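You operate a simulated robot arm through the tools that you are given. There is no shell and no other tool. Be economical: measure what you need, move in short steps, check, and stop when the job is done.

You are at the controls of a simulated two-armed robot. One attempt, no reset.

TASK
Take the cream holder and leave it on the green cover. Take the sample cup and leave it on the blue puck. Open the right drawer of the parts bench, take the blue holder and put it in the inside of the right drawer of the parts bench, then shut the drawer. Stack the red bearing from the top of the parts bench on top of the blue bearing. Take the outer ring from the top of the parts bench and put it on the brown cover. Put one of the small dark rings from the counter of the stock rack on the grey cover. Take the rusty ring and leave it on the blue plate. Do these in any order. Set down upright: sample cup.

It is judged by the outcome, as a careful person would: the job done as asked, and still so three seconds after it is handed in. It fails if anything else is knocked over, pushed out of place, dropped, spilled or broken. Lids that push on must go on centred and level and be pressed home; caps that screw on are set level and turned clockwise until they are tight.

THE ROBOT
Two 7-joint arms with fingered hands on one trunk, on a base that drives. Base frame: it is fixed to the floor where the robot stands at the start and does not move with it; the origin is under the middle of the robot, x ahead of it, y to its left, z up; the surface under the hand at the start is at about z = 810. Readings come in mm, degrees, newtons and seconds.
The left shoulder is at the start at [80, 241, 1796], the right one opposite. With the tool pointing down near the work surface each hand reaches from about 100 to 780 mm from the robot's upright axis, wherever it stands, measured 20 degrees to its own side. Places, roughly: bearing [1000, -2000, 1000]; blue holder (6x6x5 cm) [700, -1500, 900]; blue plate (7x7x2 cm) [-1000, -7100, 800]; blue puck [1000, -1250, 750]; brown cover [500, -3000, 1000]; cream holder (6x6x3 cm) [500, 0, 900]; green cover [750, 250, 1000]; grey cover [-1250, -7000, 750]; inside of the right drawer of the parts bench [700, -2900, 700]; outer ring (6x6x3 cm) [1000, -2800, 900]; right drawer of the parts bench [600, -2800, 800]; rusty ring (6x6x3 cm) [-1500, -7000, 900]; sample cup [1000, -750, 750]; small dark ring (5x5x2 cm) [-1700, -7000, 800]; small dark ring (5x5x3 cm) [-1100, -6900, 900]. Payload 4.9 kg a hand.
Tool frame (each hand has its own): the origin (TCP) lies between the finger pads and is the grasp point; the fingertips stand 32 mm ahead of it; z points along the fingers, y is the line along which they close. The gripper opens to 200 mm. The gripper's body begins 89 mm behind the TCP. The gripper is a hand of 4 fingers: y runs from the thumb to the fingers, the wrist lies at [0, 0, -267] in the tool frame, and closing takes about 1.5 s.
Orientation is told as [roll, pitch, yaw] about the base's x, y, z axes, in that order, counted from this pose: with the fingers straight down and closing along the base's y, the tool's x points along the base's -x, its y along +y and its z along -z.

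THE INTERFACE
- The arms move only by the tool servo_tool. It takes "left_commands", "right_commands" or both (then of equal length, played together; a hand with none holds still); each is a list of rows, each an object (a shift or turn left out is 0, a gripper value left out holds the last) with "dp": the shift along the tool's x, y, z in mm, a list of three; "turn": the turn, a rotation vector about the tool's x, y, z in degrees, a list of three; "claw": the gripper command, from -1 (fully open) to 1 (shut), values between in proportion. In form: [{"dp": [tx, ty, tz], "turn": [wx, wy, wz], "claw": claw}, ...]. A call has 1 to 8 rows; each row is the pose to reach, as a shift and turn from the pose commanded when the call began, along the tool's axes at that moment. Each row takes 0.2 s and may step no farther than 50 mm and 8.6 degrees from the row before; otherwise, or with a gripper value out of range, the whole call is refused. Where a pose cannot be reached the arm comes as near as it can. A force on the tool above 40 N (or 10 N above the force at the start of the call, whichever is more), or a blocked arm, ends the call early, and 0.2 s more pass. The fingers move at their own pace (about 72 mm/s each) and stop on an object; they squeeze with about 21 N. The grip force told is the motor's: it shows also when the fingers shut on nothing. Time passes only in rows, and 0.2 s behind the last, so rows that repeat a pose let the fingers close. The reply holds the time, the measured pose of the TCP, the force on the tool along the base axes, the opening and the grip force, in the units named above and with some noise, with the torque about the TCP (base axes, N m) and any sound that the robot's microphone picked up, and new pictures: "views" is both (left out), scene, wrist or none (wrist: the cameras of the hands that moved).
- Cameras (640 x 400 px; columns grow to the right, rows downward): "scene" is now at [101.3, -10.3, 1939.6]; the picture's right is [-0.16, -0.99, 0.00], its down [-0.82, 0.14, -0.56] and it looks along [0.55, -0.09, -0.83] (base axes); focal length 251 px, centre (320, 200). "left" rides on the left gripper at [-69, -69, -116] in its tool frame; the picture's right is [0.71, -0.71, 0.00], its down [0.54, 0.54, -0.64] and it looks along [0.45, 0.45, 0.77] (tool axes); focal length 226 px, centre (320, 200). "right" rides on the right gripper at [69, -69, -116] in its tool frame; the picture's right is [0.71, 0.71, 0.00], its down [-0.54, 0.54, -0.64] and it looks along [-0.45, 0.45, 0.77] (tool axes); focal length 226 px, centre (320, 200). There is no depth. A picture from a camera that has moved, and an enlarged one, comes with that camera's place and axes in the base frame and with its lens.
- lift_body(by): slides the trunk up (or, below 0, down) by that many mm; the arms and the scene camera ride with it, the base frame stays. It gives what a move gives, with no picture.
- base_move(legs): drives the robot by 1 to 6 legs, each [ahead, left, turn to the left] in mm, mm and degrees, along the robot's own axes; the way and the turn of a leg run together, so that a leg with both is an arc; at most 1500 mm and 180 degrees a leg. The arms and the cameras ride along, it lands a little off, and it stops where it bumps. It gives what a move gives, and a new picture of the scene camera.
- preshape(shape, hand): the hand has 4 fingers and takes this shape, open, in about a second: jaw (thumb against the fingers, like two jaws); tri (thumb and two fingers); tip (a fingertip pinch); poke (one finger out to press); point (the index stretched); flat (the hand flat); cup (the hand cupped); fist (a fist). The gripper value then closes the fingers along that shape, each until it touches; the sizes above hold for jaw. It gives what a move gives, with no picture.
- aim_head(pan, tilt): turns the head with the scene camera to pan (to the left, within 86 degrees either way) and tilt (down, from -29 to 69), counted from straight ahead of the robot. It gives what a move gives, and a new picture of the scene camera.
- enlarge(camera, box): a new picture of the part [left, top, right, bottom] of that camera's present view, enlarged. No time passes.
- sign_off(): hands the job in; it is judged then, once.

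Go step by step. Nothing tells you exact positions but the pictures and the camera data: compare them with the known pose of the tool, close in by small moves and look again before you grip or let go. The budget is 483 turns and 360 pictures, counting those below and the enlarged ones. Unless the task says otherwise, let go and move clear before handing in.

The tools are called after "Call:" as name(argument=value, ...) on one line, values as JSON. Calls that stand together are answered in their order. servo_tool: Moves the arms, as the interface text tells. Its arguments: {"type":"object","properties":{"left_commands":{"type":"array"},"right_commands":{"type":"array"},"views":{"type":"string","enum":["both","scene","wrist","none"]}},"required":[]} The other tools are called the same way: lift_body (by) slides the trunk up or down; preshape (shape, hand) gives the hand a shape; base_move (legs) drives the base; aim_head (pan, tilt) turns the head that bears the scene camera; enlarge (camera, box) takes an enlarged picture of a part of a camera's view; sign_off () hands the job in.

At the start:

```text
t: 0.0
left_eef_pos: [570.4, 140.0, 1108.5]
left_tool_rot: [0.0, -0.1, 0.0]
left_contact_force: [0.2, 0.9, 0.3]
left_moment: [0.01, 0.03, 0.02]
left_opening: 199.8
left_grasp_force: 0.1
left_shape: jaw
right_eef_pos: [583.6, -442.9, 1095.8]
right_tool_rot: [0.0, 0.0, 0.0]
right_contact_force: [0.0, -0.5, -0.1]
right_moment: [-0.02, -0.04, -0.02]
right_opening: 200.1
right_grasp_force: 0.1
right_shape: jaw
trunk travel left (down, up): [-704.0, 136.0]
robot x, y, heading: [1.6, -3.4, -0.1]
head pan, tilt: [-9.4, 56.2]
```

scene: 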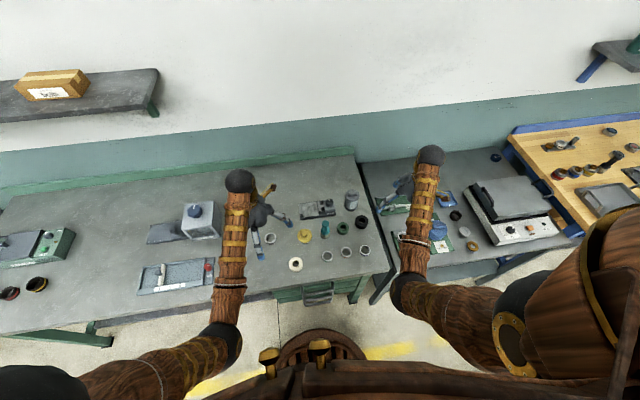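
right: 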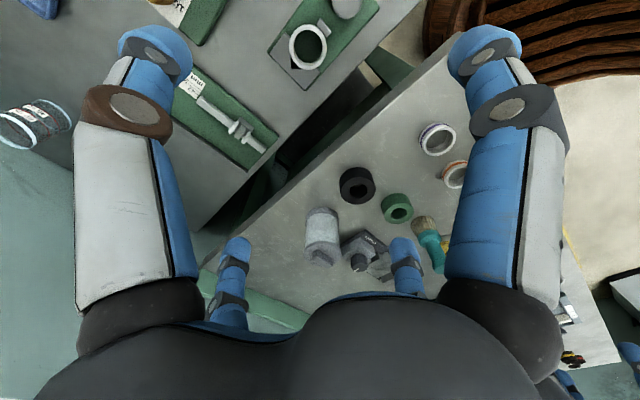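
left: 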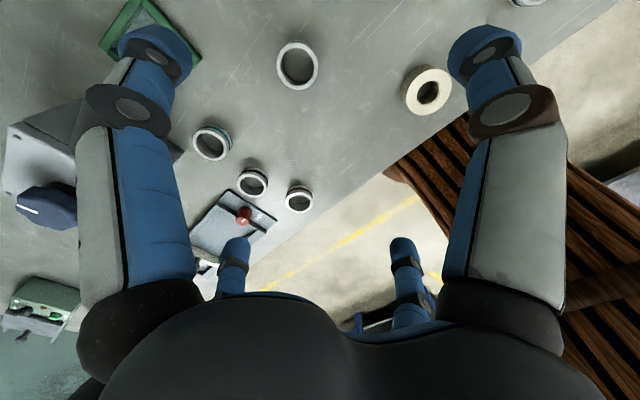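

The cream ring appears to lie near [510, 41, 825]. I'll look closer to find the green cover and the other things.

Call:
enlarge(camera="scene", box=[120, 140, 400, 315])

Call:
enlarge(camera="scene", box=[350, 90, 640, 271])

```text
2.29 times, centred on (260, 228) of scene
camera zoom: at [101.3, -10.3, 1939.6], right [-0.16, -0.99, 0.0], down [-0.82, 0.14, -0.56], along [0.55, -0.09, -0.83], focal length 573 px, centre (457, 137)
```

zoom: 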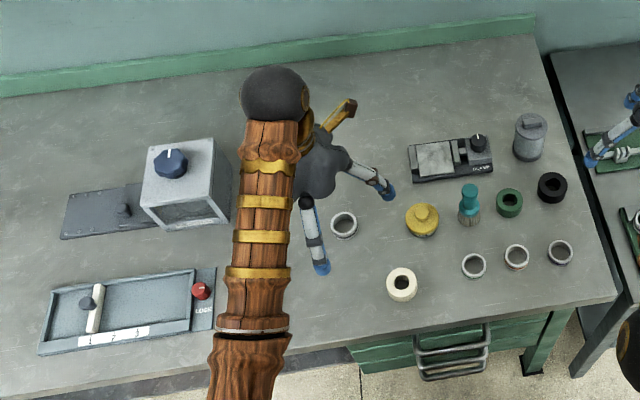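

```text
2.21 times, centred on (495, 180) of scene
camera zoom: at [101.3, -10.3, 1939.6], right [-0.16, -0.99, 0.0], down [-0.82, 0.14, -0.56], along [0.55, -0.09, -0.83], focal length 553 px, centre (-66, 243)
```

zoom: 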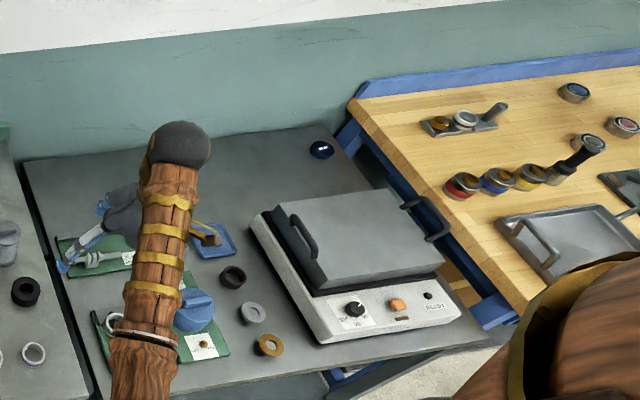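

The arm hides the green cover. I'll move the left hand above the cream holder and then look again.

Call:
servo_tool(left_commands=[{"dp": [15, -25, 20], "claw": 0}, {"dp": [30, -50, 40], "claw": 0}, {"dp": [45, -75, 60], "claw": 0}, {"dp": [60, -99, 80], "claw": 0}, {"dp": [60, -99, 80], "claw": 0}], views="both")

```text
t: 1.2
left_eef_pos: [509.2, 40.9, 1024.9]
left_tool_rot: [-0.1, 0.0, 0.0]
left_contact_force: [-0.1, 0.6, -0.4]
left_moment: [-0.01, 0.02, 0.0]
left_opening: 100.4
left_grasp_force: 0.0
left_shape: jaw
right_eef_pos: [582.0, -442.6, 1094.6]
right_tool_rot: [0.0, -0.1, 0.0]
right_contact_force: [0.4, -0.1, -0.4]
right_moment: [0.0, 0.02, 0.01]
right_opening: 199.8
right_grasp_force: 0.0
right_shape: jaw
trunk travel left (down, up): [-704.0, 136.0]
robot x, y, heading: [3.2, 0.1, 0.2]
head pan, tilt: [-9.4, 56.2]
camera scene: at [101.3, -10.3, 1939.6], right [-0.16, -0.99, 0.0], down [-0.82, 0.14, -0.56], along [0.55, -0.09, -0.83], focal length 251 px, centre (320, 200)
camera left: at [578.0, -26.3, 1141.3], right [-0.71, -0.71, 0.0], down [-0.54, 0.54, 0.64], along [-0.45, 0.45, -0.77], focal length 226 px, centre (320, 200)
```

scene: 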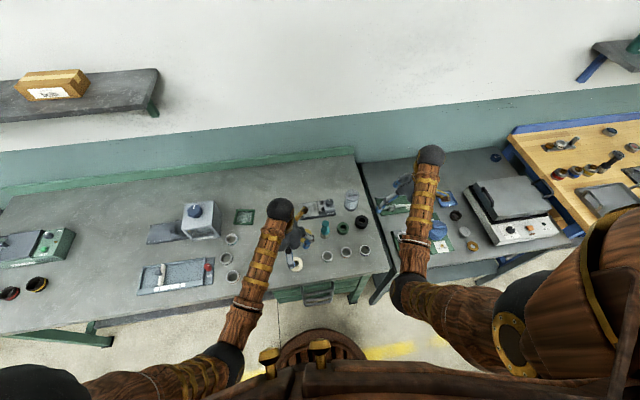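
left: 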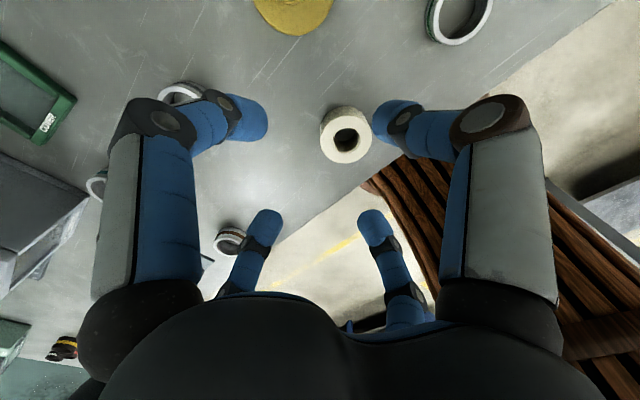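

The cream ring's position differs between the two cameras (x about 459 against 505). I'll enlarge both views to resolve it.

Call:
enlarge(camera="scene", box=[200, 180, 360, 280])

Call:
enlarge(camera="left", box=[200, 50, 440, 200])

```text
4.00 times, centred on (280, 230) of scene
camera zoom: at [101.3, -10.3, 1939.6], right [-0.16, -0.99, 0.0], down [-0.82, 0.14, -0.56], along [0.55, -0.09, -0.83], focal length 1003 px, centre (480, 80)
```

zoom: 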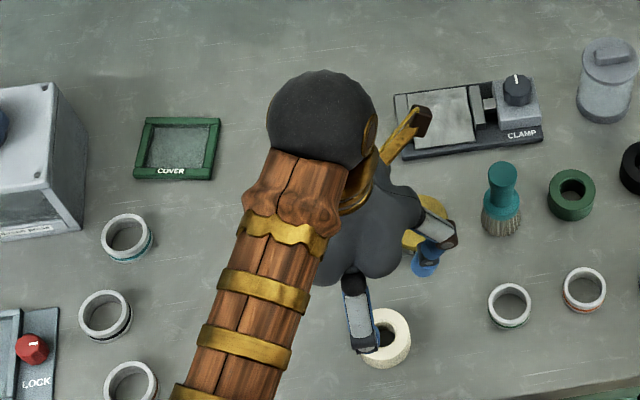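

```text
2.67 times, centred on (320, 125) of left
camera zoom: at [578.0, -26.3, 1141.3], right [-0.71, -0.71, 0.0], down [-0.54, 0.54, 0.64], along [-0.45, 0.45, -0.77], focal length 603 px, centre (320, 400)
```

zoom: 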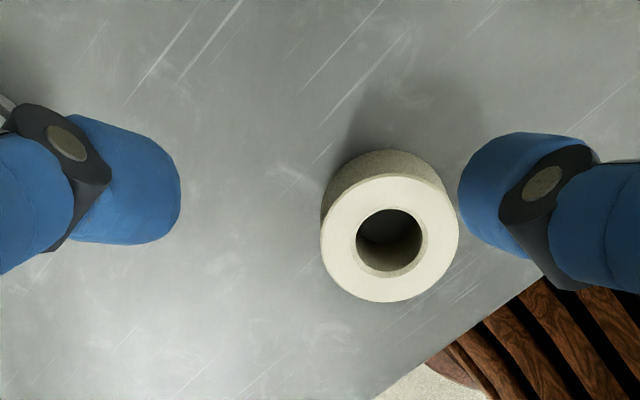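

Combining both rays puts the ring's top at about z≈900 with centre near [481, 34], so the surface is higher than 810. I'll centre over it and move down a bit to check.

Call:
servo_tool(left_commands=[{"dp": [15, -3, 20]}, {"dp": [29, -6, 45]}, {"dp": [29, -6, 45]}], views="wrist")

Call:
enlarge(camera="left", box=[200, 80, 440, 230])

```text
t: 2.0
left_eef_pos: [480.8, 35.9, 983.1]
left_tool_rot: [0.1, 0.0, 0.0]
left_contact_force: [0.8, 0.3, -0.1]
left_moment: [0.01, 0.04, 0.01]
left_opening: 100.2
left_grasp_force: 0.0
left_shape: jaw
right_eef_pos: [582.5, -443.6, 1094.5]
right_tool_rot: [-0.1, 0.1, 0.0]
right_contact_force: [-0.1, 0.6, 0.5]
right_moment: [0.01, 0.0, -0.01]
right_opening: 200.1
right_grasp_force: 0.1
right_shape: jaw
trunk travel left (down, up): [-704.0, 136.0]
robot x, y, heading: [0.7, 0.9, 0.1]
head pan, tilt: [-9.4, 56.2]
camera left: at [549.8, -32.0, 1098.4], right [-0.71, -0.71, 0.0], down [-0.54, 0.54, 0.64], along [-0.46, 0.45, -0.77], focal length 226 px, centre (320, 200)
```

left: 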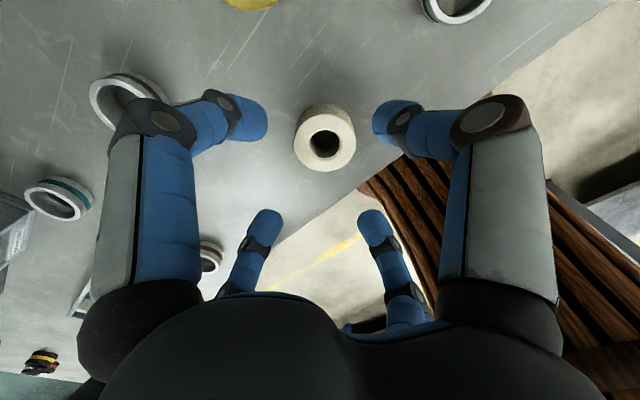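

```text
2.67 times, centred on (320, 155) of left
camera zoom: at [549.8, -32.0, 1098.4], right [-0.71, -0.71, 0.0], down [-0.54, 0.54, 0.64], along [-0.46, 0.45, -0.77], focal length 603 px, centre (320, 320)
```

zoom: 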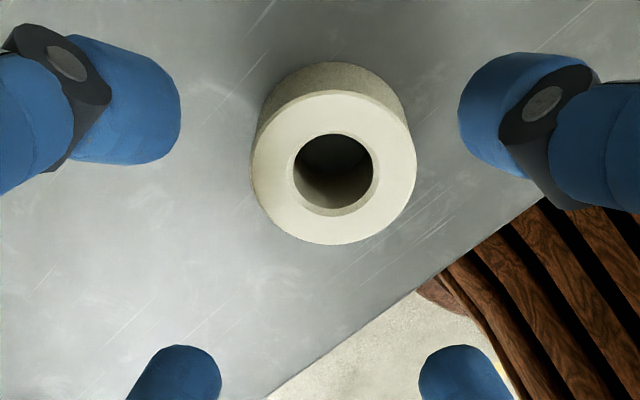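

The ring top is near z≈894, centred at about [477, 32]. I'll make a small correction, then descend.

Call:
servo_tool(left_commands=[{"dp": [3, -3, 25]}, {"dp": [3, -3, 50]}, {"dp": [3, -3, 70]}, {"dp": [3, -3, 70]}], views="both")

Call:
enlarge(camera="scene", box=[240, 220, 340, 282])

```text
t: 3.0
left_eef_pos: [477.9, 33.5, 912.9]
left_tool_rot: [0.0, -0.1, 0.0]
left_contact_force: [0.9, 0.4, 3.0]
left_moment: [0.09, 0.03, -0.01]
left_opening: 100.2
left_grasp_force: 0.1
left_shape: jaw
right_eef_pos: [582.3, -442.9, 1096.0]
right_tool_rot: [-0.1, 0.0, -0.1]
right_contact_force: [0.4, -0.1, 0.6]
right_moment: [0.0, 0.0, 0.0]
right_opening: 199.7
right_grasp_force: 0.0
right_shape: jaw
trunk travel left (down, up): [-704.0, 136.0]
robot x, y, heading: [-4.2, 1.1, -0.0]
head pan, tilt: [-9.4, 56.2]
camera scene: at [100.4, -10.3, 1939.6], right [-0.16, -0.99, 0.0], down [-0.82, 0.14, -0.56], along [0.55, -0.09, -0.83], focal length 251 px, centre (320, 200)
camera left: at [546.1, -34.7, 1029.3], right [-0.71, -0.71, 0.0], down [-0.54, 0.54, 0.64], along [-0.45, 0.45, -0.77], focal length 226 px, centre (320, 200)
```

scene: 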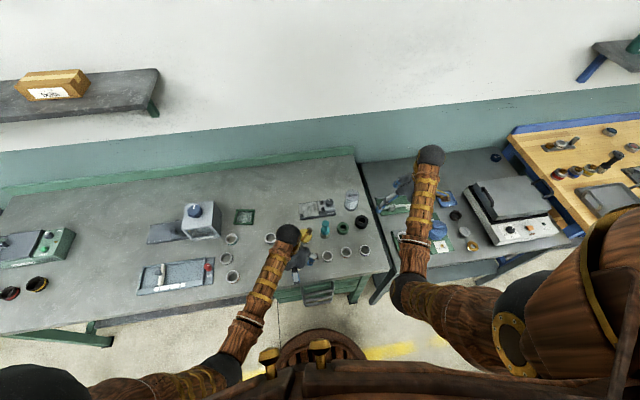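
left: 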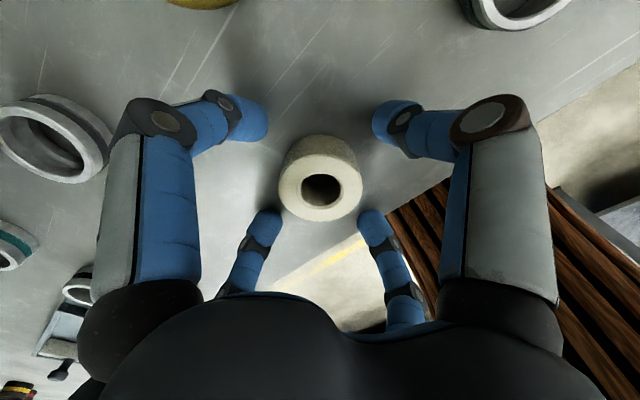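

```text
6.40 times, centred on (290, 251) of scene
camera zoom: at [100.4, -10.3, 1939.6], right [-0.16, -0.99, 0.0], down [-0.82, 0.14, -0.56], along [0.55, -0.09, -0.83], focal length 1605 px, centre (512, -126)
```

zoom: 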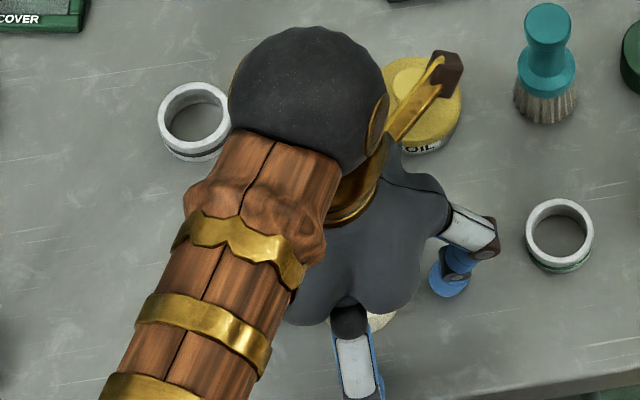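

Ring is centered between the four fingers. I'll go down 8 mm more and close.

Call:
servo_tool(left_commands=[{"dp": [0, 0, 8]}, {"dp": [0, 0, 8], "claw": 1}, {"dp": [0, 0, 8], "claw": 1}, {"dp": [0, 0, 8], "claw": 1}, {"dp": [0, 0, 8], "claw": 1}, {"dp": [0, 0, 8], "claw": 1}], views="wrist")

```text
t: 3.4
left_eef_pos: [480.7, 31.4, 914.1]
left_tool_rot: [-0.1, -0.5, 0.0]
left_contact_force: [-4.0, 2.0, 21.2]
left_moment: [0.59, 0.87, 0.0]
left_opening: 101.6
left_grasp_force: 0.0
left_shape: jaw
right_eef_pos: [580.0, -442.4, 1097.7]
right_tool_rot: [0.0, -0.1, 0.0]
right_contact_force: [0.3, 0.1, 0.6]
right_moment: [-0.01, -0.03, 0.01]
right_opening: 200.0
right_grasp_force: 0.0
right_shape: jaw
trunk travel left (down, up): [-704.0, 136.0]
robot x, y, heading: [2.3, 1.1, 0.1]
head pan, tilt: [-9.4, 56.2]
stopped in row 1 (left hand): the force on the tool passed its limit at 49 N (the readings are from after the stop); the commanded pose is now the measured one
camera left: at [547.4, -35.3, 1029.4], right [-0.71, -0.71, 0.0], down [-0.55, 0.54, 0.64], along [-0.45, 0.45, -0.77], focal length 226 px, centre (320, 200)
```

left: 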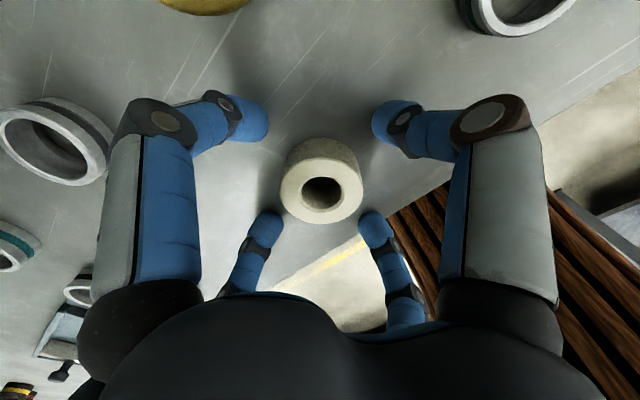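

Fingertips touch the table at TCP z≈913. I'll raise 4 mm and close.

Call:
servo_tool(left_commands=[{"dp": [0, 0, -4]}, {"dp": [0, 0, -4], "claw": 1}, {"dp": [0, 0, -4], "claw": 1}, {"dp": [0, 0, -4], "claw": 1}, {"dp": [0, 0, -4], "claw": 1}, {"dp": [0, 0, -4], "claw": 1}], views="wrist")

```text
t: 4.8
left_eef_pos: [479.4, 31.6, 913.7]
left_tool_rot: [-0.1, -0.3, 0.0]
left_contact_force: [0.7, 0.5, -0.3]
left_moment: [0.03, -0.03, -0.04]
left_opening: 12.6
left_grasp_force: 20.9
left_shape: jaw
right_eef_pos: [581.7, -443.2, 1095.9]
right_tool_rot: [0.0, 0.1, 0.0]
right_contact_force: [0.1, -0.3, -0.7]
right_moment: [-0.02, -0.02, -0.01]
right_opening: 199.9
right_grasp_force: 0.0
right_shape: jaw
trunk travel left (down, up): [-704.0, 136.0]
robot x, y, heading: [1.1, -1.2, -0.0]
head pan, tilt: [-9.4, 56.2]
camera left: at [547.8, -35.6, 1030.3], right [-0.71, -0.71, 0.0], down [-0.54, 0.54, 0.64], along [-0.45, 0.45, -0.77], focal length 226 px, centre (320, 200)
```

left: 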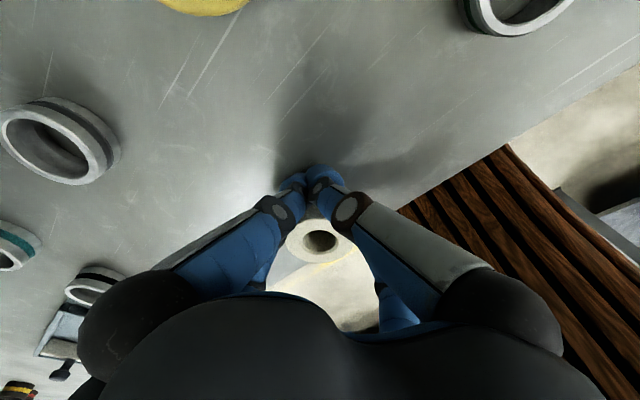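

The fingers closed to 12.6 mm and the ring seems to have slipped. I'll look at it from the scene camera before doing anything.

Call:
enlarge(camera="scene", box=[240, 220, 340, 282])

Call:
enlarge(camera="left", box=[220, 140, 420, 300])

```text
6.40 times, centred on (290, 251) of scene
camera zoom: at [100.4, -10.6, 1939.5], right [-0.16, -0.99, 0.0], down [-0.82, 0.14, -0.56], along [0.55, -0.09, -0.83], focal length 1605 px, centre (512, -126)
```

zoom: 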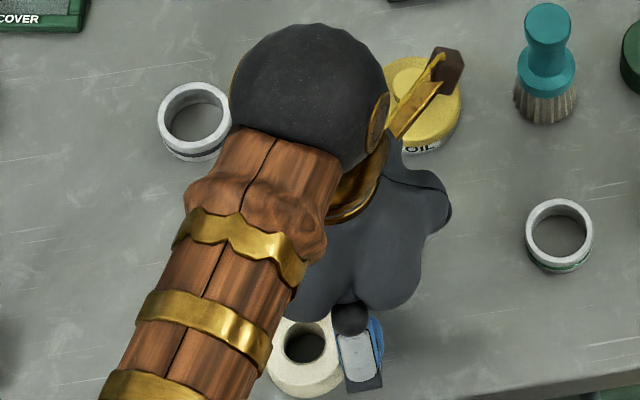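

```text
2.50 times, centred on (320, 220) of left
camera zoom: at [547.8, -35.6, 1030.3], right [-0.71, -0.71, 0.0], down [-0.54, 0.54, 0.64], along [-0.45, 0.45, -0.77], focal length 565 px, centre (320, 150)
```

zoom: 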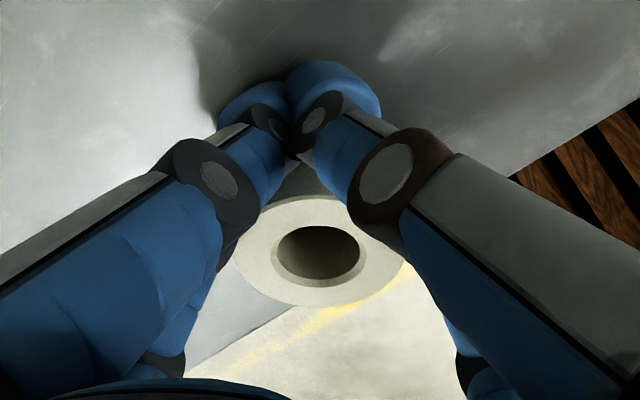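

The ring was pushed aside to about [441, 73], still upright on the table. I'll lift straight up, reopen, and study the hand shapes before retrying.

Call:
servo_tool(left_commands=[{"dp": [0, 0, -30]}, {"dp": [0, 0, -70]}, {"dp": [0, 0, -110]}, {"dp": [0, 0, -120], "claw": 0}, {"dp": [0, 0, -120], "claw": 0}, {"dp": [0, 0, -120], "claw": 0}], views="both")

Call:
preshape(shape="tip", hand="right")

Call:
enlarge(camera="right", box=[0, 0, 640, 400])

Call:
enlarge(camera="scene", box=[360, 130, 480, 230])

```text
t: 6.2
left_eef_pos: [478.3, 31.1, 1035.8]
left_tool_rot: [0.0, -0.3, 0.0]
left_contact_force: [-0.4, 0.6, 0.8]
left_moment: [0.01, -0.01, -0.01]
left_opening: 99.4
left_grasp_force: 0.1
left_shape: jaw
right_eef_pos: [583.2, -442.7, 1095.7]
right_tool_rot: [-0.1, 0.0, 0.1]
right_contact_force: [-0.3, 0.5, 0.9]
right_moment: [0.0, -0.01, -0.03]
right_opening: 200.0
right_grasp_force: 0.0
right_shape: jaw
trunk travel left (down, up): [-704.0, 136.0]
robot x, y, heading: [-0.6, 3.0, -0.3]
head pan, tilt: [-9.4, 56.2]
camera scene: at [101.4, -10.3, 1939.5], right [-0.16, -0.99, 0.0], down [-0.82, 0.14, -0.56], along [0.55, -0.09, -0.83], focal length 251 px, centre (320, 200)
camera left: at [547.5, -35.5, 1151.2], right [-0.71, -0.71, 0.0], down [-0.54, 0.54, 0.64], along [-0.45, 0.45, -0.77], focal length 226 px, centre (320, 200)
```

scene: 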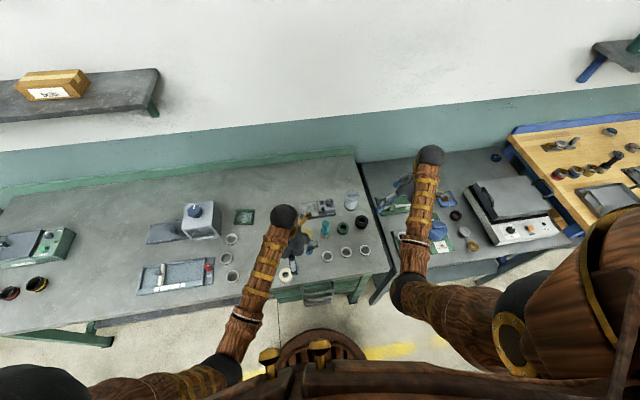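
left: 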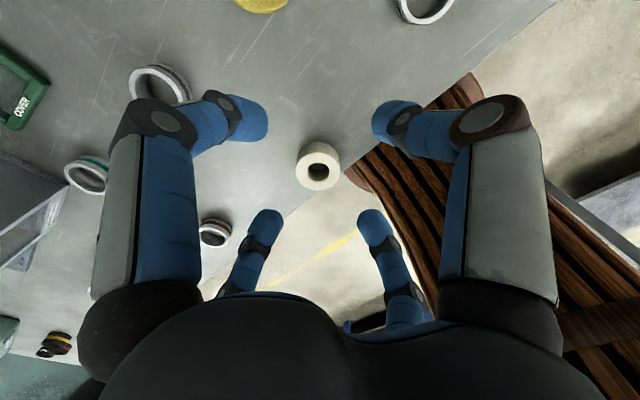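

```text
t: 7.1
left_eef_pos: [480.1, 31.0, 1035.2]
left_tool_rot: [-0.2, -0.2, 0.0]
left_contact_force: [-0.2, -0.5, 0.4]
left_moment: [-0.01, 0.01, 0.0]
left_opening: 99.7
left_grasp_force: 0.1
left_shape: jaw
right_eef_pos: [582.7, -442.1, 1096.2]
right_tool_rot: [0.1, -0.1, 0.1]
right_contact_force: [0.5, 0.6, -0.1]
right_moment: [0.0, -0.01, -0.02]
right_opening: 199.9
right_grasp_force: 0.1
right_shape: tip
trunk travel left (down, up): [-704.0, 136.0]
robot x, y, heading: [-0.3, -2.2, -0.1]
head pan, tilt: [-9.4, 56.2]
```

```text
1.00 times, centred on (320, 200) of right (not enlarged: the box is as wide or as high as the picture)
camera zoom: at [514.4, -512.5, 1213.5], right [-0.71, 0.71, 0.0], down [0.54, 0.54, 0.64], along [0.45, 0.45, -0.77], focal length 226 px, centre (320, 200)
```

zoom: 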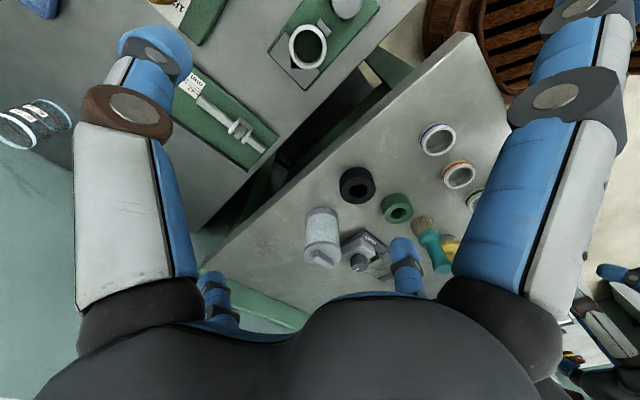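

```text
4.00 times, centred on (420, 180) of scene
camera zoom: at [101.3, -10.3, 1939.6], right [-0.16, -0.99, 0.0], down [-0.82, 0.14, -0.56], along [0.55, -0.09, -0.83], focal length 1003 px, centre (-80, 280)
```

zoom: 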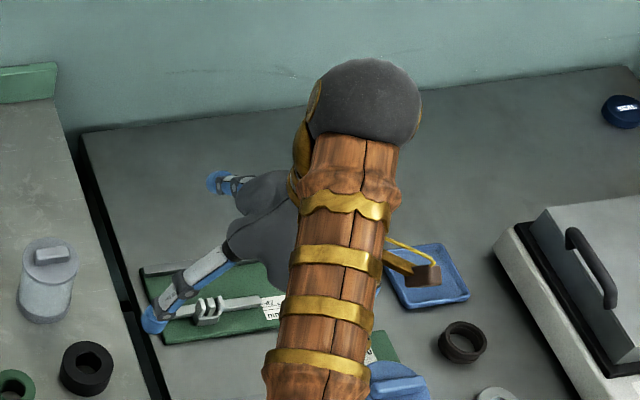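

Thumb is at −y; "tip" leaves thumb and one opposing finger. I'll shape the left hand that way and centre over the ring at about [442, 73].

Call:
preshape(shape="tip", hand="left")

Call:
servo_tool(left_commands=[{"dp": [18, 21, 20], "claw": 0}, {"dp": [37, 42, 60], "claw": 0}, {"dp": [37, 42, 75], "claw": 0}, {"dp": [37, 42, 75], "claw": 0}], views="wrist")

Call:
enlarge(camera="scene", box=[240, 220, 340, 282])

```text
t: 8.0
left_eef_pos: [479.1, 32.2, 1035.9]
left_tool_rot: [-0.1, -0.3, 0.0]
left_contact_force: [-0.1, 0.3, 0.0]
left_moment: [0.02, 0.0, 0.0]
left_opening: 199.9
left_grasp_force: 0.0
left_shape: tip
right_eef_pos: [582.9, -442.9, 1096.3]
right_tool_rot: [0.0, -0.1, 0.0]
right_contact_force: [0.6, -0.3, -0.1]
right_moment: [0.03, -0.04, -0.02]
right_opening: 200.0
right_grasp_force: 0.0
right_shape: tip
trunk travel left (down, up): [-704.0, 136.0]
robot x, y, heading: [-0.5, -2.5, -0.0]
head pan, tilt: [-9.4, 56.2]
```

```text
t: 9.0
left_eef_pos: [442.4, 76.7, 958.3]
left_tool_rot: [-0.1, -0.2, 0.0]
left_contact_force: [0.0, -0.4, 0.8]
left_moment: [0.02, -0.01, 0.02]
left_opening: 100.4
left_grasp_force: 0.0
left_shape: tip
right_eef_pos: [583.7, -443.8, 1095.5]
right_tool_rot: [0.0, -0.1, 0.0]
right_contact_force: [0.2, -0.5, -0.7]
right_moment: [-0.01, -0.02, -0.01]
right_opening: 200.0
right_grasp_force: 0.2
right_shape: tip
trunk travel left (down, up): [-704.0, 136.0]
robot x, y, heading: [1.3, -4.8, 0.1]
head pan, tilt: [-9.4, 56.2]
camera left: at [510.8, 8.0, 1075.2], right [-0.71, -0.71, 0.0], down [-0.54, 0.54, 0.64], along [-0.45, 0.45, -0.77], focal length 226 px, centre (320, 200)
```

left: 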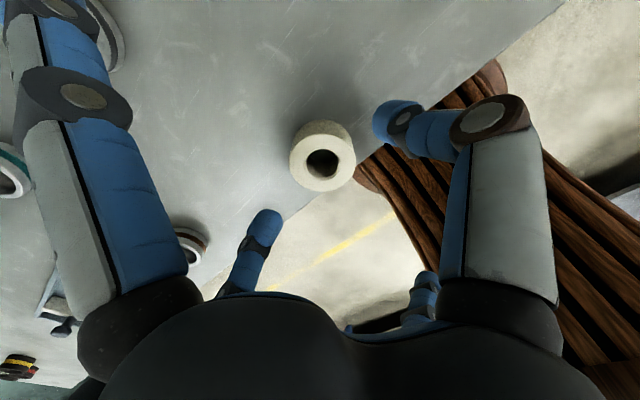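

```text
6.40 times, centred on (290, 251) of scene
camera zoom: at [101.9, -10.8, 1939.5], right [-0.16, -0.99, 0.0], down [-0.82, 0.14, -0.56], along [0.55, -0.09, -0.83], focal length 1605 px, centre (512, -126)
```

zoom: 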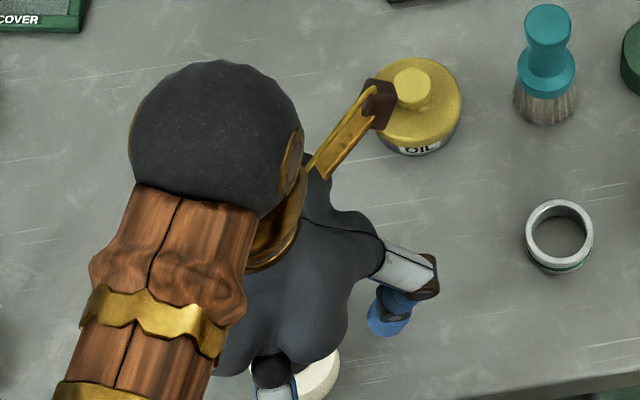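

Aligned. Descending to TCP z≈919 and pinching.

Call:
servo_tool(left_commands=[{"dp": [0, -1, 20]}, {"dp": [0, -1, 39]}, {"dp": [0, -1, 39], "claw": 0.4}, {"dp": [0, -1, 39], "claw": 0.4}, {"dp": [0, -1, 39], "claw": 0.4}], views="wrist")

```text
t: 10.2
left_eef_pos: [443.1, 73.8, 920.7]
left_tool_rot: [-0.1, -0.2, 0.0]
left_contact_force: [-0.8, 0.1, -0.1]
left_moment: [0.02, -0.01, -0.02]
left_opening: 60.5
left_grasp_force: 0.1
left_shape: tip
right_eef_pos: [582.7, -442.9, 1096.0]
right_tool_rot: [0.0, -0.1, 0.1]
right_contact_force: [-0.2, 0.1, -0.3]
right_moment: [0.01, -0.02, 0.0]
right_opening: 200.0
right_grasp_force: 0.1
right_shape: tip
trunk travel left (down, up): [-704.0, 136.0]
robot x, y, heading: [1.8, 4.9, 0.1]
head pan, tilt: [-9.4, 56.2]
camera left: at [511.9, 6.8, 1036.9], right [-0.71, -0.71, 0.0], down [-0.54, 0.54, 0.64], along [-0.45, 0.45, -0.77], focal length 226 px, centre (320, 200)
```

left: 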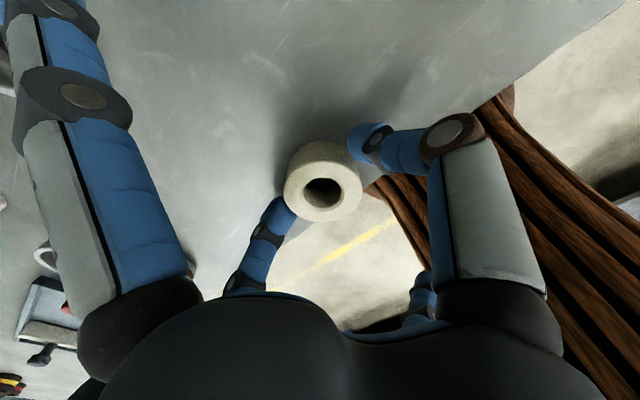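

The thumb and finger straddle the ring on its diameter. Closing fully.

Call:
servo_tool(left_commands=[{"dp": [0, 0, 0], "claw": 1}, {"dp": [0, 0, 0], "claw": 1}, {"dp": [0, 0, 0], "claw": 1}, {"dp": [0, 0, 0], "claw": 1}], views="wrist")

```text
t: 11.2
left_eef_pos: [443.3, 73.8, 920.3]
left_tool_rot: [-0.2, -0.3, 0.0]
left_contact_force: [-0.6, 0.1, -0.4]
left_moment: [0.01, -0.01, 0.01]
left_opening: 50.7
left_grasp_force: 20.7
left_shape: tip
right_eef_pos: [582.8, -442.2, 1094.9]
right_tool_rot: [0.1, 0.0, 0.0]
right_contact_force: [0.3, 0.9, -0.4]
right_moment: [0.01, -0.01, -0.01]
right_opening: 199.8
right_grasp_force: 0.0
right_shape: tip
trunk travel left (down, up): [-704.0, 136.0]
robot x, y, heading: [0.7, -0.0, 0.1]
head pan, tilt: [-9.4, 56.2]
camera left: at [511.6, 7.0, 1037.1], right [-0.71, -0.71, 0.0], down [-0.54, 0.54, 0.64], along [-0.45, 0.45, -0.77], focal length 226 px, centre (320, 200)
```

left: 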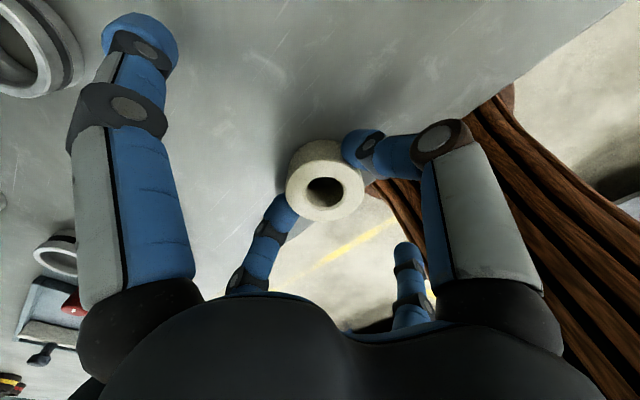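

Gripped at 50.7 mm. Lifting 100 mm.

Call:
servo_tool(left_commands=[{"dp": [0, 0, -15]}, {"dp": [0, 0, -40]}, {"dp": [0, 0, -70]}, {"dp": [0, 0, -100]}, {"dp": [0, 0, -100]}], views="wrist")

```text
t: 12.4
left_eef_pos: [442.6, 72.1, 1021.2]
left_tool_rot: [-0.1, -0.3, 0.0]
left_contact_force: [0.3, -0.5, -0.7]
left_moment: [0.0, 0.0, -0.02]
left_opening: 50.7
left_grasp_force: 20.8
left_shape: tip
right_eef_pos: [582.6, -442.7, 1096.2]
right_tool_rot: [0.0, 0.0, 0.0]
right_contact_force: [-0.6, -0.9, 0.6]
right_moment: [0.01, 0.03, 0.04]
right_opening: 199.7
right_grasp_force: 0.1
right_shape: tip
trunk travel left (down, up): [-704.0, 136.0]
robot x, y, heading: [-0.6, -0.3, 0.1]
head pan, tilt: [-9.4, 56.2]
camera left: at [511.4, 5.3, 1137.1], right [-0.71, -0.71, 0.0], down [-0.54, 0.54, 0.64], along [-0.45, 0.45, -0.77], focal length 226 px, centre (320, 200)
```

left: 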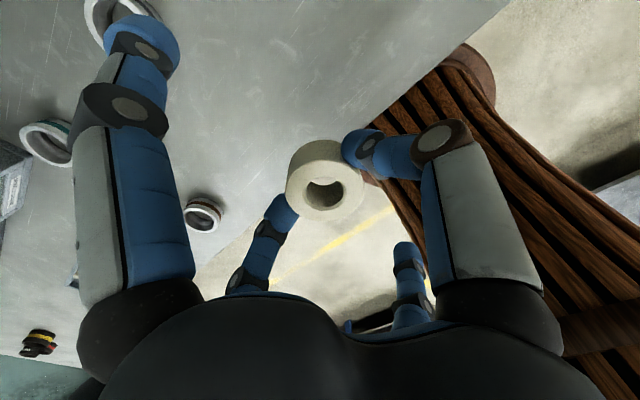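

Held securely. The cover is near [770, 258], just out of reach, so I'll drive 100 mm ahead (hands are well above the bench).

Call:
base_move(legs=[[100, 0, 0]])

```text
t: 13.5
left_eef_pos: [534.6, 71.5, 1023.1]
left_tool_rot: [-0.2, -0.5, 0.0]
left_contact_force: [-0.8, -0.8, -0.7]
left_moment: [0.02, -0.09, -0.02]
left_opening: 50.8
left_grasp_force: 21.3
left_shape: tip
right_eef_pos: [674.7, -442.9, 1099.3]
right_tool_rot: [0.0, -0.3, 0.1]
right_contact_force: [-1.1, 0.0, 0.4]
right_moment: [0.04, -0.06, 0.03]
right_opening: 200.0
right_grasp_force: 0.0
right_shape: tip
trunk travel left (down, up): [-704.0, 136.0]
robot x, y, heading: [96.3, -0.5, -0.1]
head pan, tilt: [-9.4, 56.2]
camera scene: at [188.8, -10.0, 1940.2], right [-0.16, -0.99, 0.0], down [-0.82, 0.14, -0.56], along [0.55, -0.09, -0.83], focal length 251 px, centre (320, 200)
```

scene: 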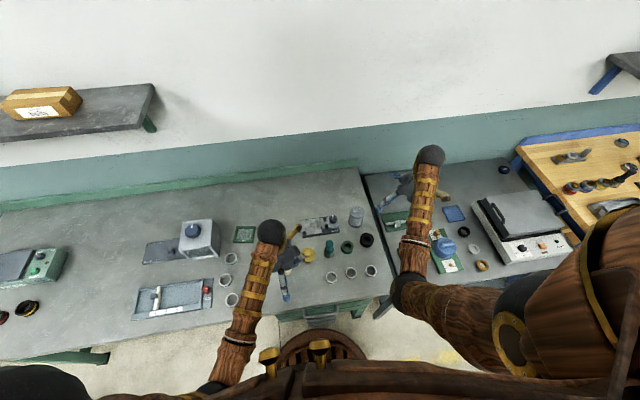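

Cover is at about [766, 259]. Moving the ring there at height.

Call:
servo_tool(left_commands=[{"dp": [-33, 27, 0]}, {"dp": [-66, 54, 0]}, {"dp": [-99, 81, 0]}, {"dp": [-132, 108, 0]}, {"dp": [-165, 135, 0]}, {"dp": [-198, 162, 0]}, {"dp": [-232, 187, 0]}, {"dp": [-232, 187, 0]}], views="both")

```text
t: 15.3
left_eef_pos: [771.3, 259.3, 1020.8]
left_tool_rot: [-0.1, -0.2, 0.0]
left_contact_force: [-1.3, 0.0, -0.4]
left_moment: [0.03, -0.03, 0.0]
left_opening: 51.0
left_grasp_force: 20.7
left_shape: tip
right_eef_pos: [678.0, -441.3, 1097.8]
right_tool_rot: [0.0, 0.0, 0.1]
right_contact_force: [0.5, 0.1, 0.6]
right_moment: [-0.03, -0.01, 0.0]
right_opening: 200.2
right_grasp_force: 0.0
right_shape: tip
trunk travel left (down, up): [-704.0, 136.0]
robot x, y, heading: [99.7, -2.1, 0.1]
head pan, tilt: [-9.4, 56.2]
camera scene: at [197.3, -10.4, 1939.6], right [-0.16, -0.99, 0.0], down [-0.82, 0.14, -0.56], along [0.55, -0.09, -0.83], focal length 251 px, centre (320, 200)
camera left: at [838.9, 192.2, 1137.1], right [-0.71, -0.71, 0.0], down [-0.54, 0.54, 0.64], along [-0.45, 0.45, -0.77], focal length 226 px, centre (320, 200)
```

scene: 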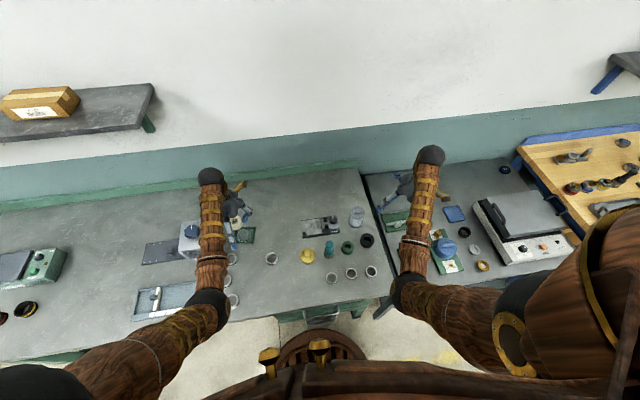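
left: 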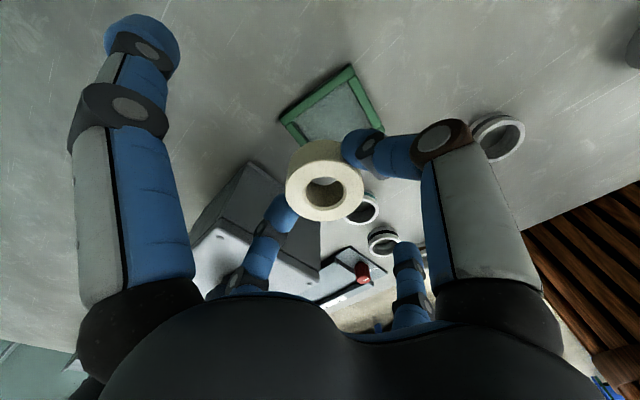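

I'll enlarge the wrist view to fix the cover's centre and check clearance to the grey box.

Call:
enlarge(camera="left", box=[180, 40, 420, 310])

Call:
enlarge(camera="scene", box=[130, 170, 290, 270])

```text
1.48 times, centred on (300, 175) of left
camera zoom: at [838.9, 192.2, 1137.1], right [-0.71, -0.71, 0.0], down [-0.54, 0.54, 0.64], along [-0.45, 0.45, -0.77], focal length 335 px, centre (350, 237)
```

zoom: 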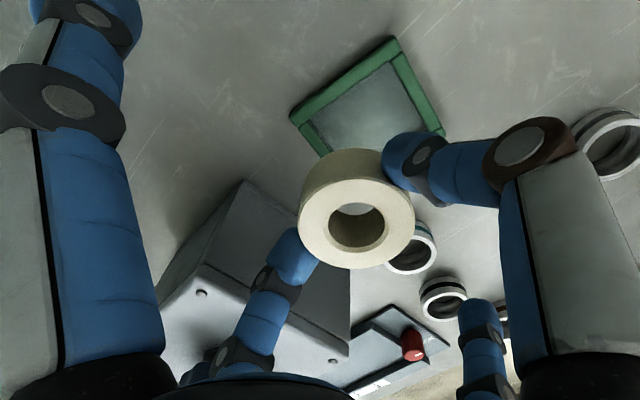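

```text
4.00 times, centred on (210, 220) of scene
camera zoom: at [197.3, -10.4, 1939.6], right [-0.16, -0.99, 0.0], down [-0.82, 0.14, -0.56], along [0.55, -0.09, -0.83], focal length 1003 px, centre (760, 120)
```

zoom: 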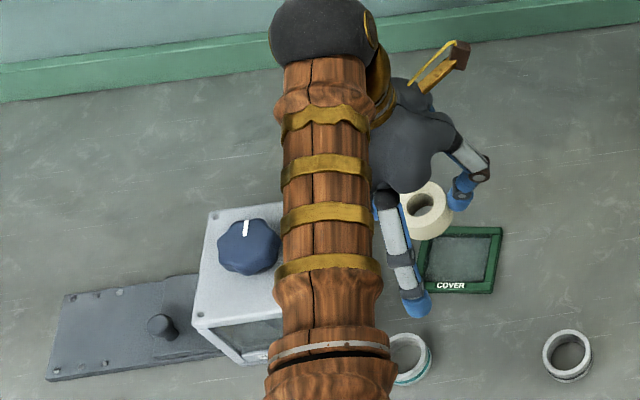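

Cover centre comes to about [763, 253] and the box is clear. I'll shift and descend to just above it.

Call:
servo_tool(left_commands=[{"dp": [8, -6, 20]}, {"dp": [8, -6, 45]}, {"dp": [8, -6, 65]}, {"dp": [8, -6, 76]}, {"dp": [8, -6, 76]}], views="wrist")

Call:
enlarge(camera="left", box=[180, 40, 420, 190])

Call:
enlarge(camera="scene", box=[190, 190, 290, 252])

```text
t: 16.5
left_eef_pos: [765.4, 254.2, 944.2]
left_tool_rot: [-0.1, -0.3, 0.1]
left_contact_force: [-0.3, 0.1, -1.4]
left_moment: [0.03, -0.02, -0.01]
left_opening: 51.0
left_grasp_force: 20.4
left_shape: tip
right_eef_pos: [679.4, -442.6, 1096.2]
right_tool_rot: [0.1, 0.2, 0.0]
right_contact_force: [-0.6, -0.1, -0.1]
right_moment: [-0.02, 0.03, -0.02]
right_opening: 200.0
right_grasp_force: 0.0
right_shape: tip
trunk travel left (down, up): [-704.0, 136.0]
robot x, y, heading: [96.0, -0.8, -0.0]
head pan, tilt: [-9.4, 56.2]
camera left: at [833.6, 186.6, 1060.9], right [-0.71, -0.71, 0.0], down [-0.54, 0.54, 0.64], along [-0.45, 0.45, -0.77], focal length 226 px, centre (320, 200)
```

left: 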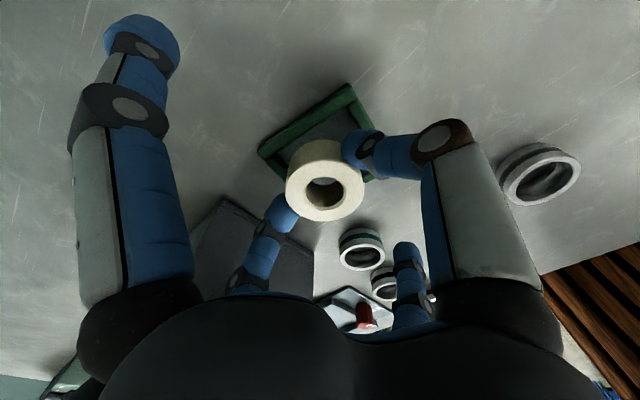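

```text
2.67 times, centred on (300, 115) of left
camera zoom: at [833.6, 186.6, 1060.9], right [-0.71, -0.71, 0.0], down [-0.54, 0.54, 0.64], along [-0.45, 0.45, -0.77], focal length 603 px, centre (373, 427)
```

zoom: 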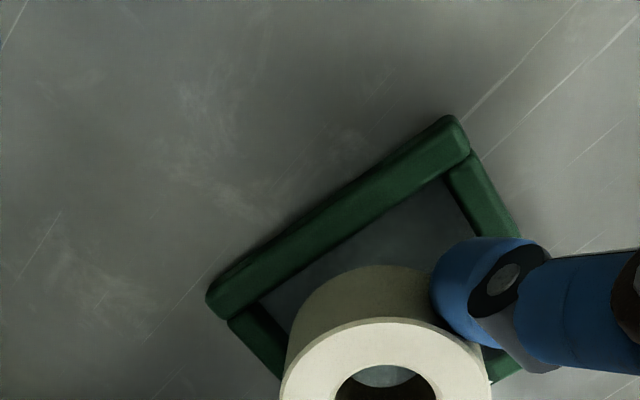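

```text
6.40 times, centred on (240, 221) of scene
camera zoom: at [198.7, -10.2, 1939.5], right [-0.16, -0.99, 0.0], down [-0.82, 0.14, -0.56], along [0.55, -0.09, -0.83], focal length 1605 px, centre (832, 66)
```

zoom: 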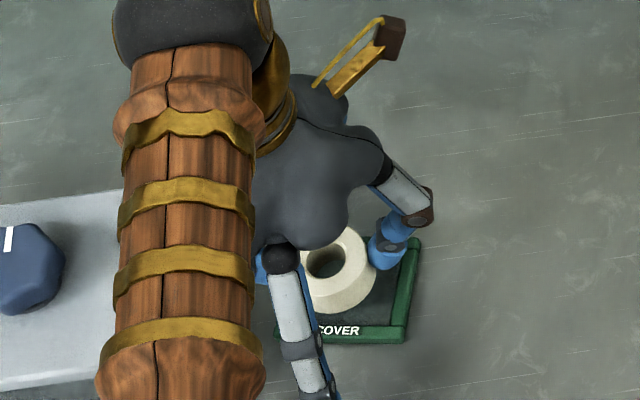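

Nearly centred; shifting 3 mm and lowering gently until contact.

Call:
servo_tool(left_commands=[{"dp": [4, -4, 5]}, {"dp": [4, -4, 9]}, {"dp": [4, -4, 12]}, {"dp": [4, -4, 14]}, {"dp": [4, -4, 16]}], views="none")

Call:
enlarge(camera="scene", box=[190, 190, 290, 252])

```text
t: 17.7
left_eef_pos: [761.5, 250.0, 930.5]
left_tool_rot: [-0.2, -0.4, 0.0]
left_contact_force: [1.5, 2.7, 13.7]
left_moment: [0.08, 0.03, 0.01]
left_opening: 51.4
left_grasp_force: 21.5
left_shape: tip
right_eef_pos: [679.3, -443.1, 1096.3]
right_tool_rot: [0.0, 0.0, 0.0]
right_contact_force: [-0.2, -0.3, -0.5]
right_moment: [-0.02, 0.0, -0.02]
right_opening: 199.9
right_grasp_force: 0.0
right_shape: tip
trunk travel left (down, up): [-704.0, 136.0]
robot x, y, heading: [95.7, 1.3, 0.3]
head pan, tilt: [-9.4, 56.2]
```

```text
6.40 times, centred on (240, 221) of scene
camera zoom: at [196.5, -10.4, 1939.9], right [-0.16, -0.99, 0.0], down [-0.82, 0.14, -0.56], along [0.55, -0.09, -0.83], focal length 1605 px, centre (832, 66)
```

zoom: 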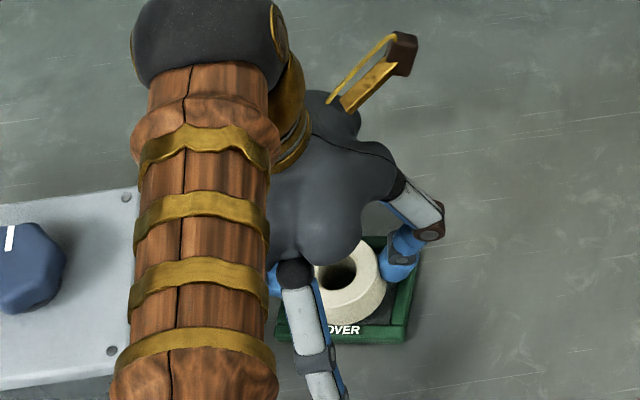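

It is resting on the cover (13.7 N up). Releasing and lifting away.

Call:
servo_tool(left_commands=[{"dp": [0, 0, -1], "claw": 0.2}, {"dp": [0, 0, -2], "claw": 0.2}, {"dp": [0, 0, -2], "claw": 0.2}, {"dp": [0, 0, -2], "claw": 0.2}, {"dp": [0, 0, -30], "claw": 0.2}, {"dp": [0, 0, -70], "claw": 0.2}, {"dp": [0, 0, -110], "claw": 0.2}, {"dp": [0, 0, -140], "claw": 0.2}], views="wrist")

```text
t: 19.5
left_eef_pos: [760.2, 250.0, 1069.0]
left_tool_rot: [-0.1, -0.1, 0.0]
left_contact_force: [-0.5, -0.4, -0.1]
left_moment: [-0.01, 0.01, 0.0]
left_opening: 79.9
left_grasp_force: 0.1
left_shape: tip
right_eef_pos: [680.0, -443.4, 1095.8]
right_tool_rot: [0.1, 0.1, 0.0]
right_contact_force: [1.0, 0.3, -0.6]
right_moment: [0.07, -0.01, -0.02]
right_opening: 199.7
right_grasp_force: 0.1
right_shape: tip
trunk travel left (down, up): [-704.0, 136.0]
robot x, y, heading: [98.3, -1.3, -0.3]
head pan, tilt: [-9.4, 56.2]
camera left: at [827.4, 182.9, 1185.2], right [-0.71, -0.71, 0.0], down [-0.54, 0.54, 0.64], along [-0.45, 0.45, -0.77], focal length 226 px, centre (320, 200)
```

left: 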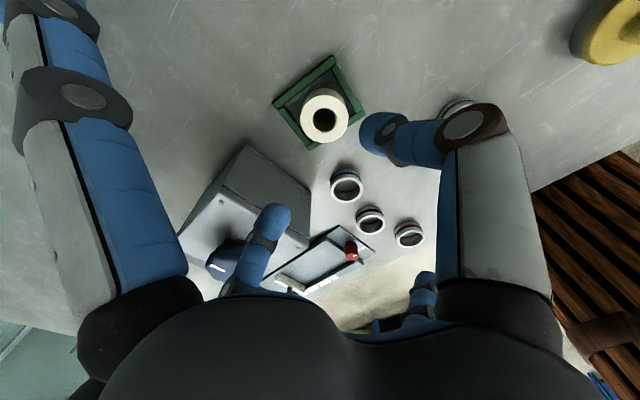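

The cream holder sits in the green cover. Next I'll back off and look to the right for the sample cup and blue puck.

Call:
servo_tool(left_commands=[{"dp": [45, 0, -10]}, {"dp": [90, 0, -20]}, {"dp": [135, 0, -30]}, {"dp": [180, 0, -40]}, {"dp": [220, 0, -40]}], views="none")

Call:
base_move(legs=[[-250, 0, 0]])

Call:
aim_head(pan=-45, tilt=40)

```text
t: 20.7
left_eef_pos: [538.4, 249.3, 1109.4]
left_tool_rot: [-0.1, -0.4, -0.1]
left_contact_force: [-0.2, -0.4, -0.5]
left_moment: [0.04, -0.02, 0.0]
left_opening: 79.8
left_grasp_force: 0.0
left_shape: tip
right_eef_pos: [677.0, -442.4, 1096.6]
right_tool_rot: [0.0, -0.1, 0.0]
right_contact_force: [0.4, -0.1, 0.9]
right_moment: [-0.02, -0.09, -0.01]
right_opening: 200.1
right_grasp_force: 0.0
right_shape: tip
trunk travel left (down, up): [-704.0, 136.0]
robot x, y, heading: [98.4, 1.0, -0.2]
head pan, tilt: [-9.4, 56.2]
```

```text
t: 22.5
left_eef_pos: [300.4, 251.1, 1105.4]
left_tool_rot: [-0.1, -0.1, 0.1]
left_contact_force: [0.3, 0.8, -0.1]
left_moment: [0.0, 0.02, -0.01]
left_opening: 79.7
left_grasp_force: 0.1
left_shape: tip
right_eef_pos: [440.0, -442.8, 1094.0]
right_tool_rot: [0.0, 0.2, 0.1]
right_contact_force: [1.0, 0.0, -0.2]
right_moment: [0.02, 0.09, 0.02]
right_opening: 199.8
right_grasp_force: 0.0
right_shape: tip
trunk travel left (down, up): [-704.0, 136.0]
robot x, y, heading: [-145.7, 0.2, 0.3]
head pan, tilt: [-9.4, 56.2]
camera scene: at [-39.8, -10.4, 1939.2], right [-0.16, -0.99, 0.0], down [-0.82, 0.13, -0.55], along [0.55, -0.09, -0.83], focal length 251 px, centre (320, 200)
```

scene: 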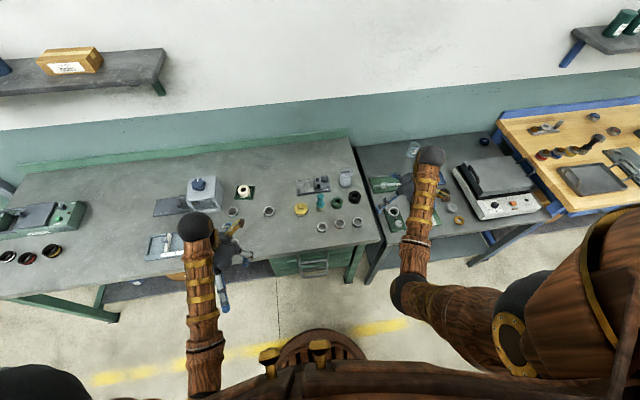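

```text
t: 23.5
left_eef_pos: [297.4, 250.8, 1108.7]
left_tool_rot: [-0.1, -0.3, 0.1]
left_contact_force: [-0.2, -0.8, 0.5]
left_moment: [0.01, -0.01, -0.01]
left_opening: 80.0
left_grasp_force: 0.1
left_shape: tip
right_eef_pos: [437.2, -441.6, 1095.7]
right_tool_rot: [-0.1, 0.0, 0.2]
right_contact_force: [0.0, 0.7, -0.2]
right_moment: [-0.03, -0.03, -0.05]
right_opening: 200.0
right_grasp_force: 0.0
right_shape: tip
trunk travel left (down, up): [-704.0, 136.0]
robot x, y, heading: [-142.9, -1.7, 0.1]
head pan, tilt: [-45.0, 40.0]
camera scene: at [-55.6, -58.6, 1961.7], right [-0.7, -0.71, 0.0], down [-0.46, 0.45, -0.77], along [0.54, -0.54, -0.64], focal length 251 px, centre (320, 200)
```

scene: 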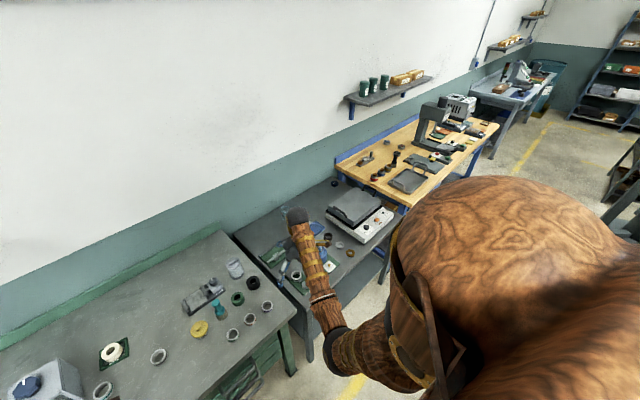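

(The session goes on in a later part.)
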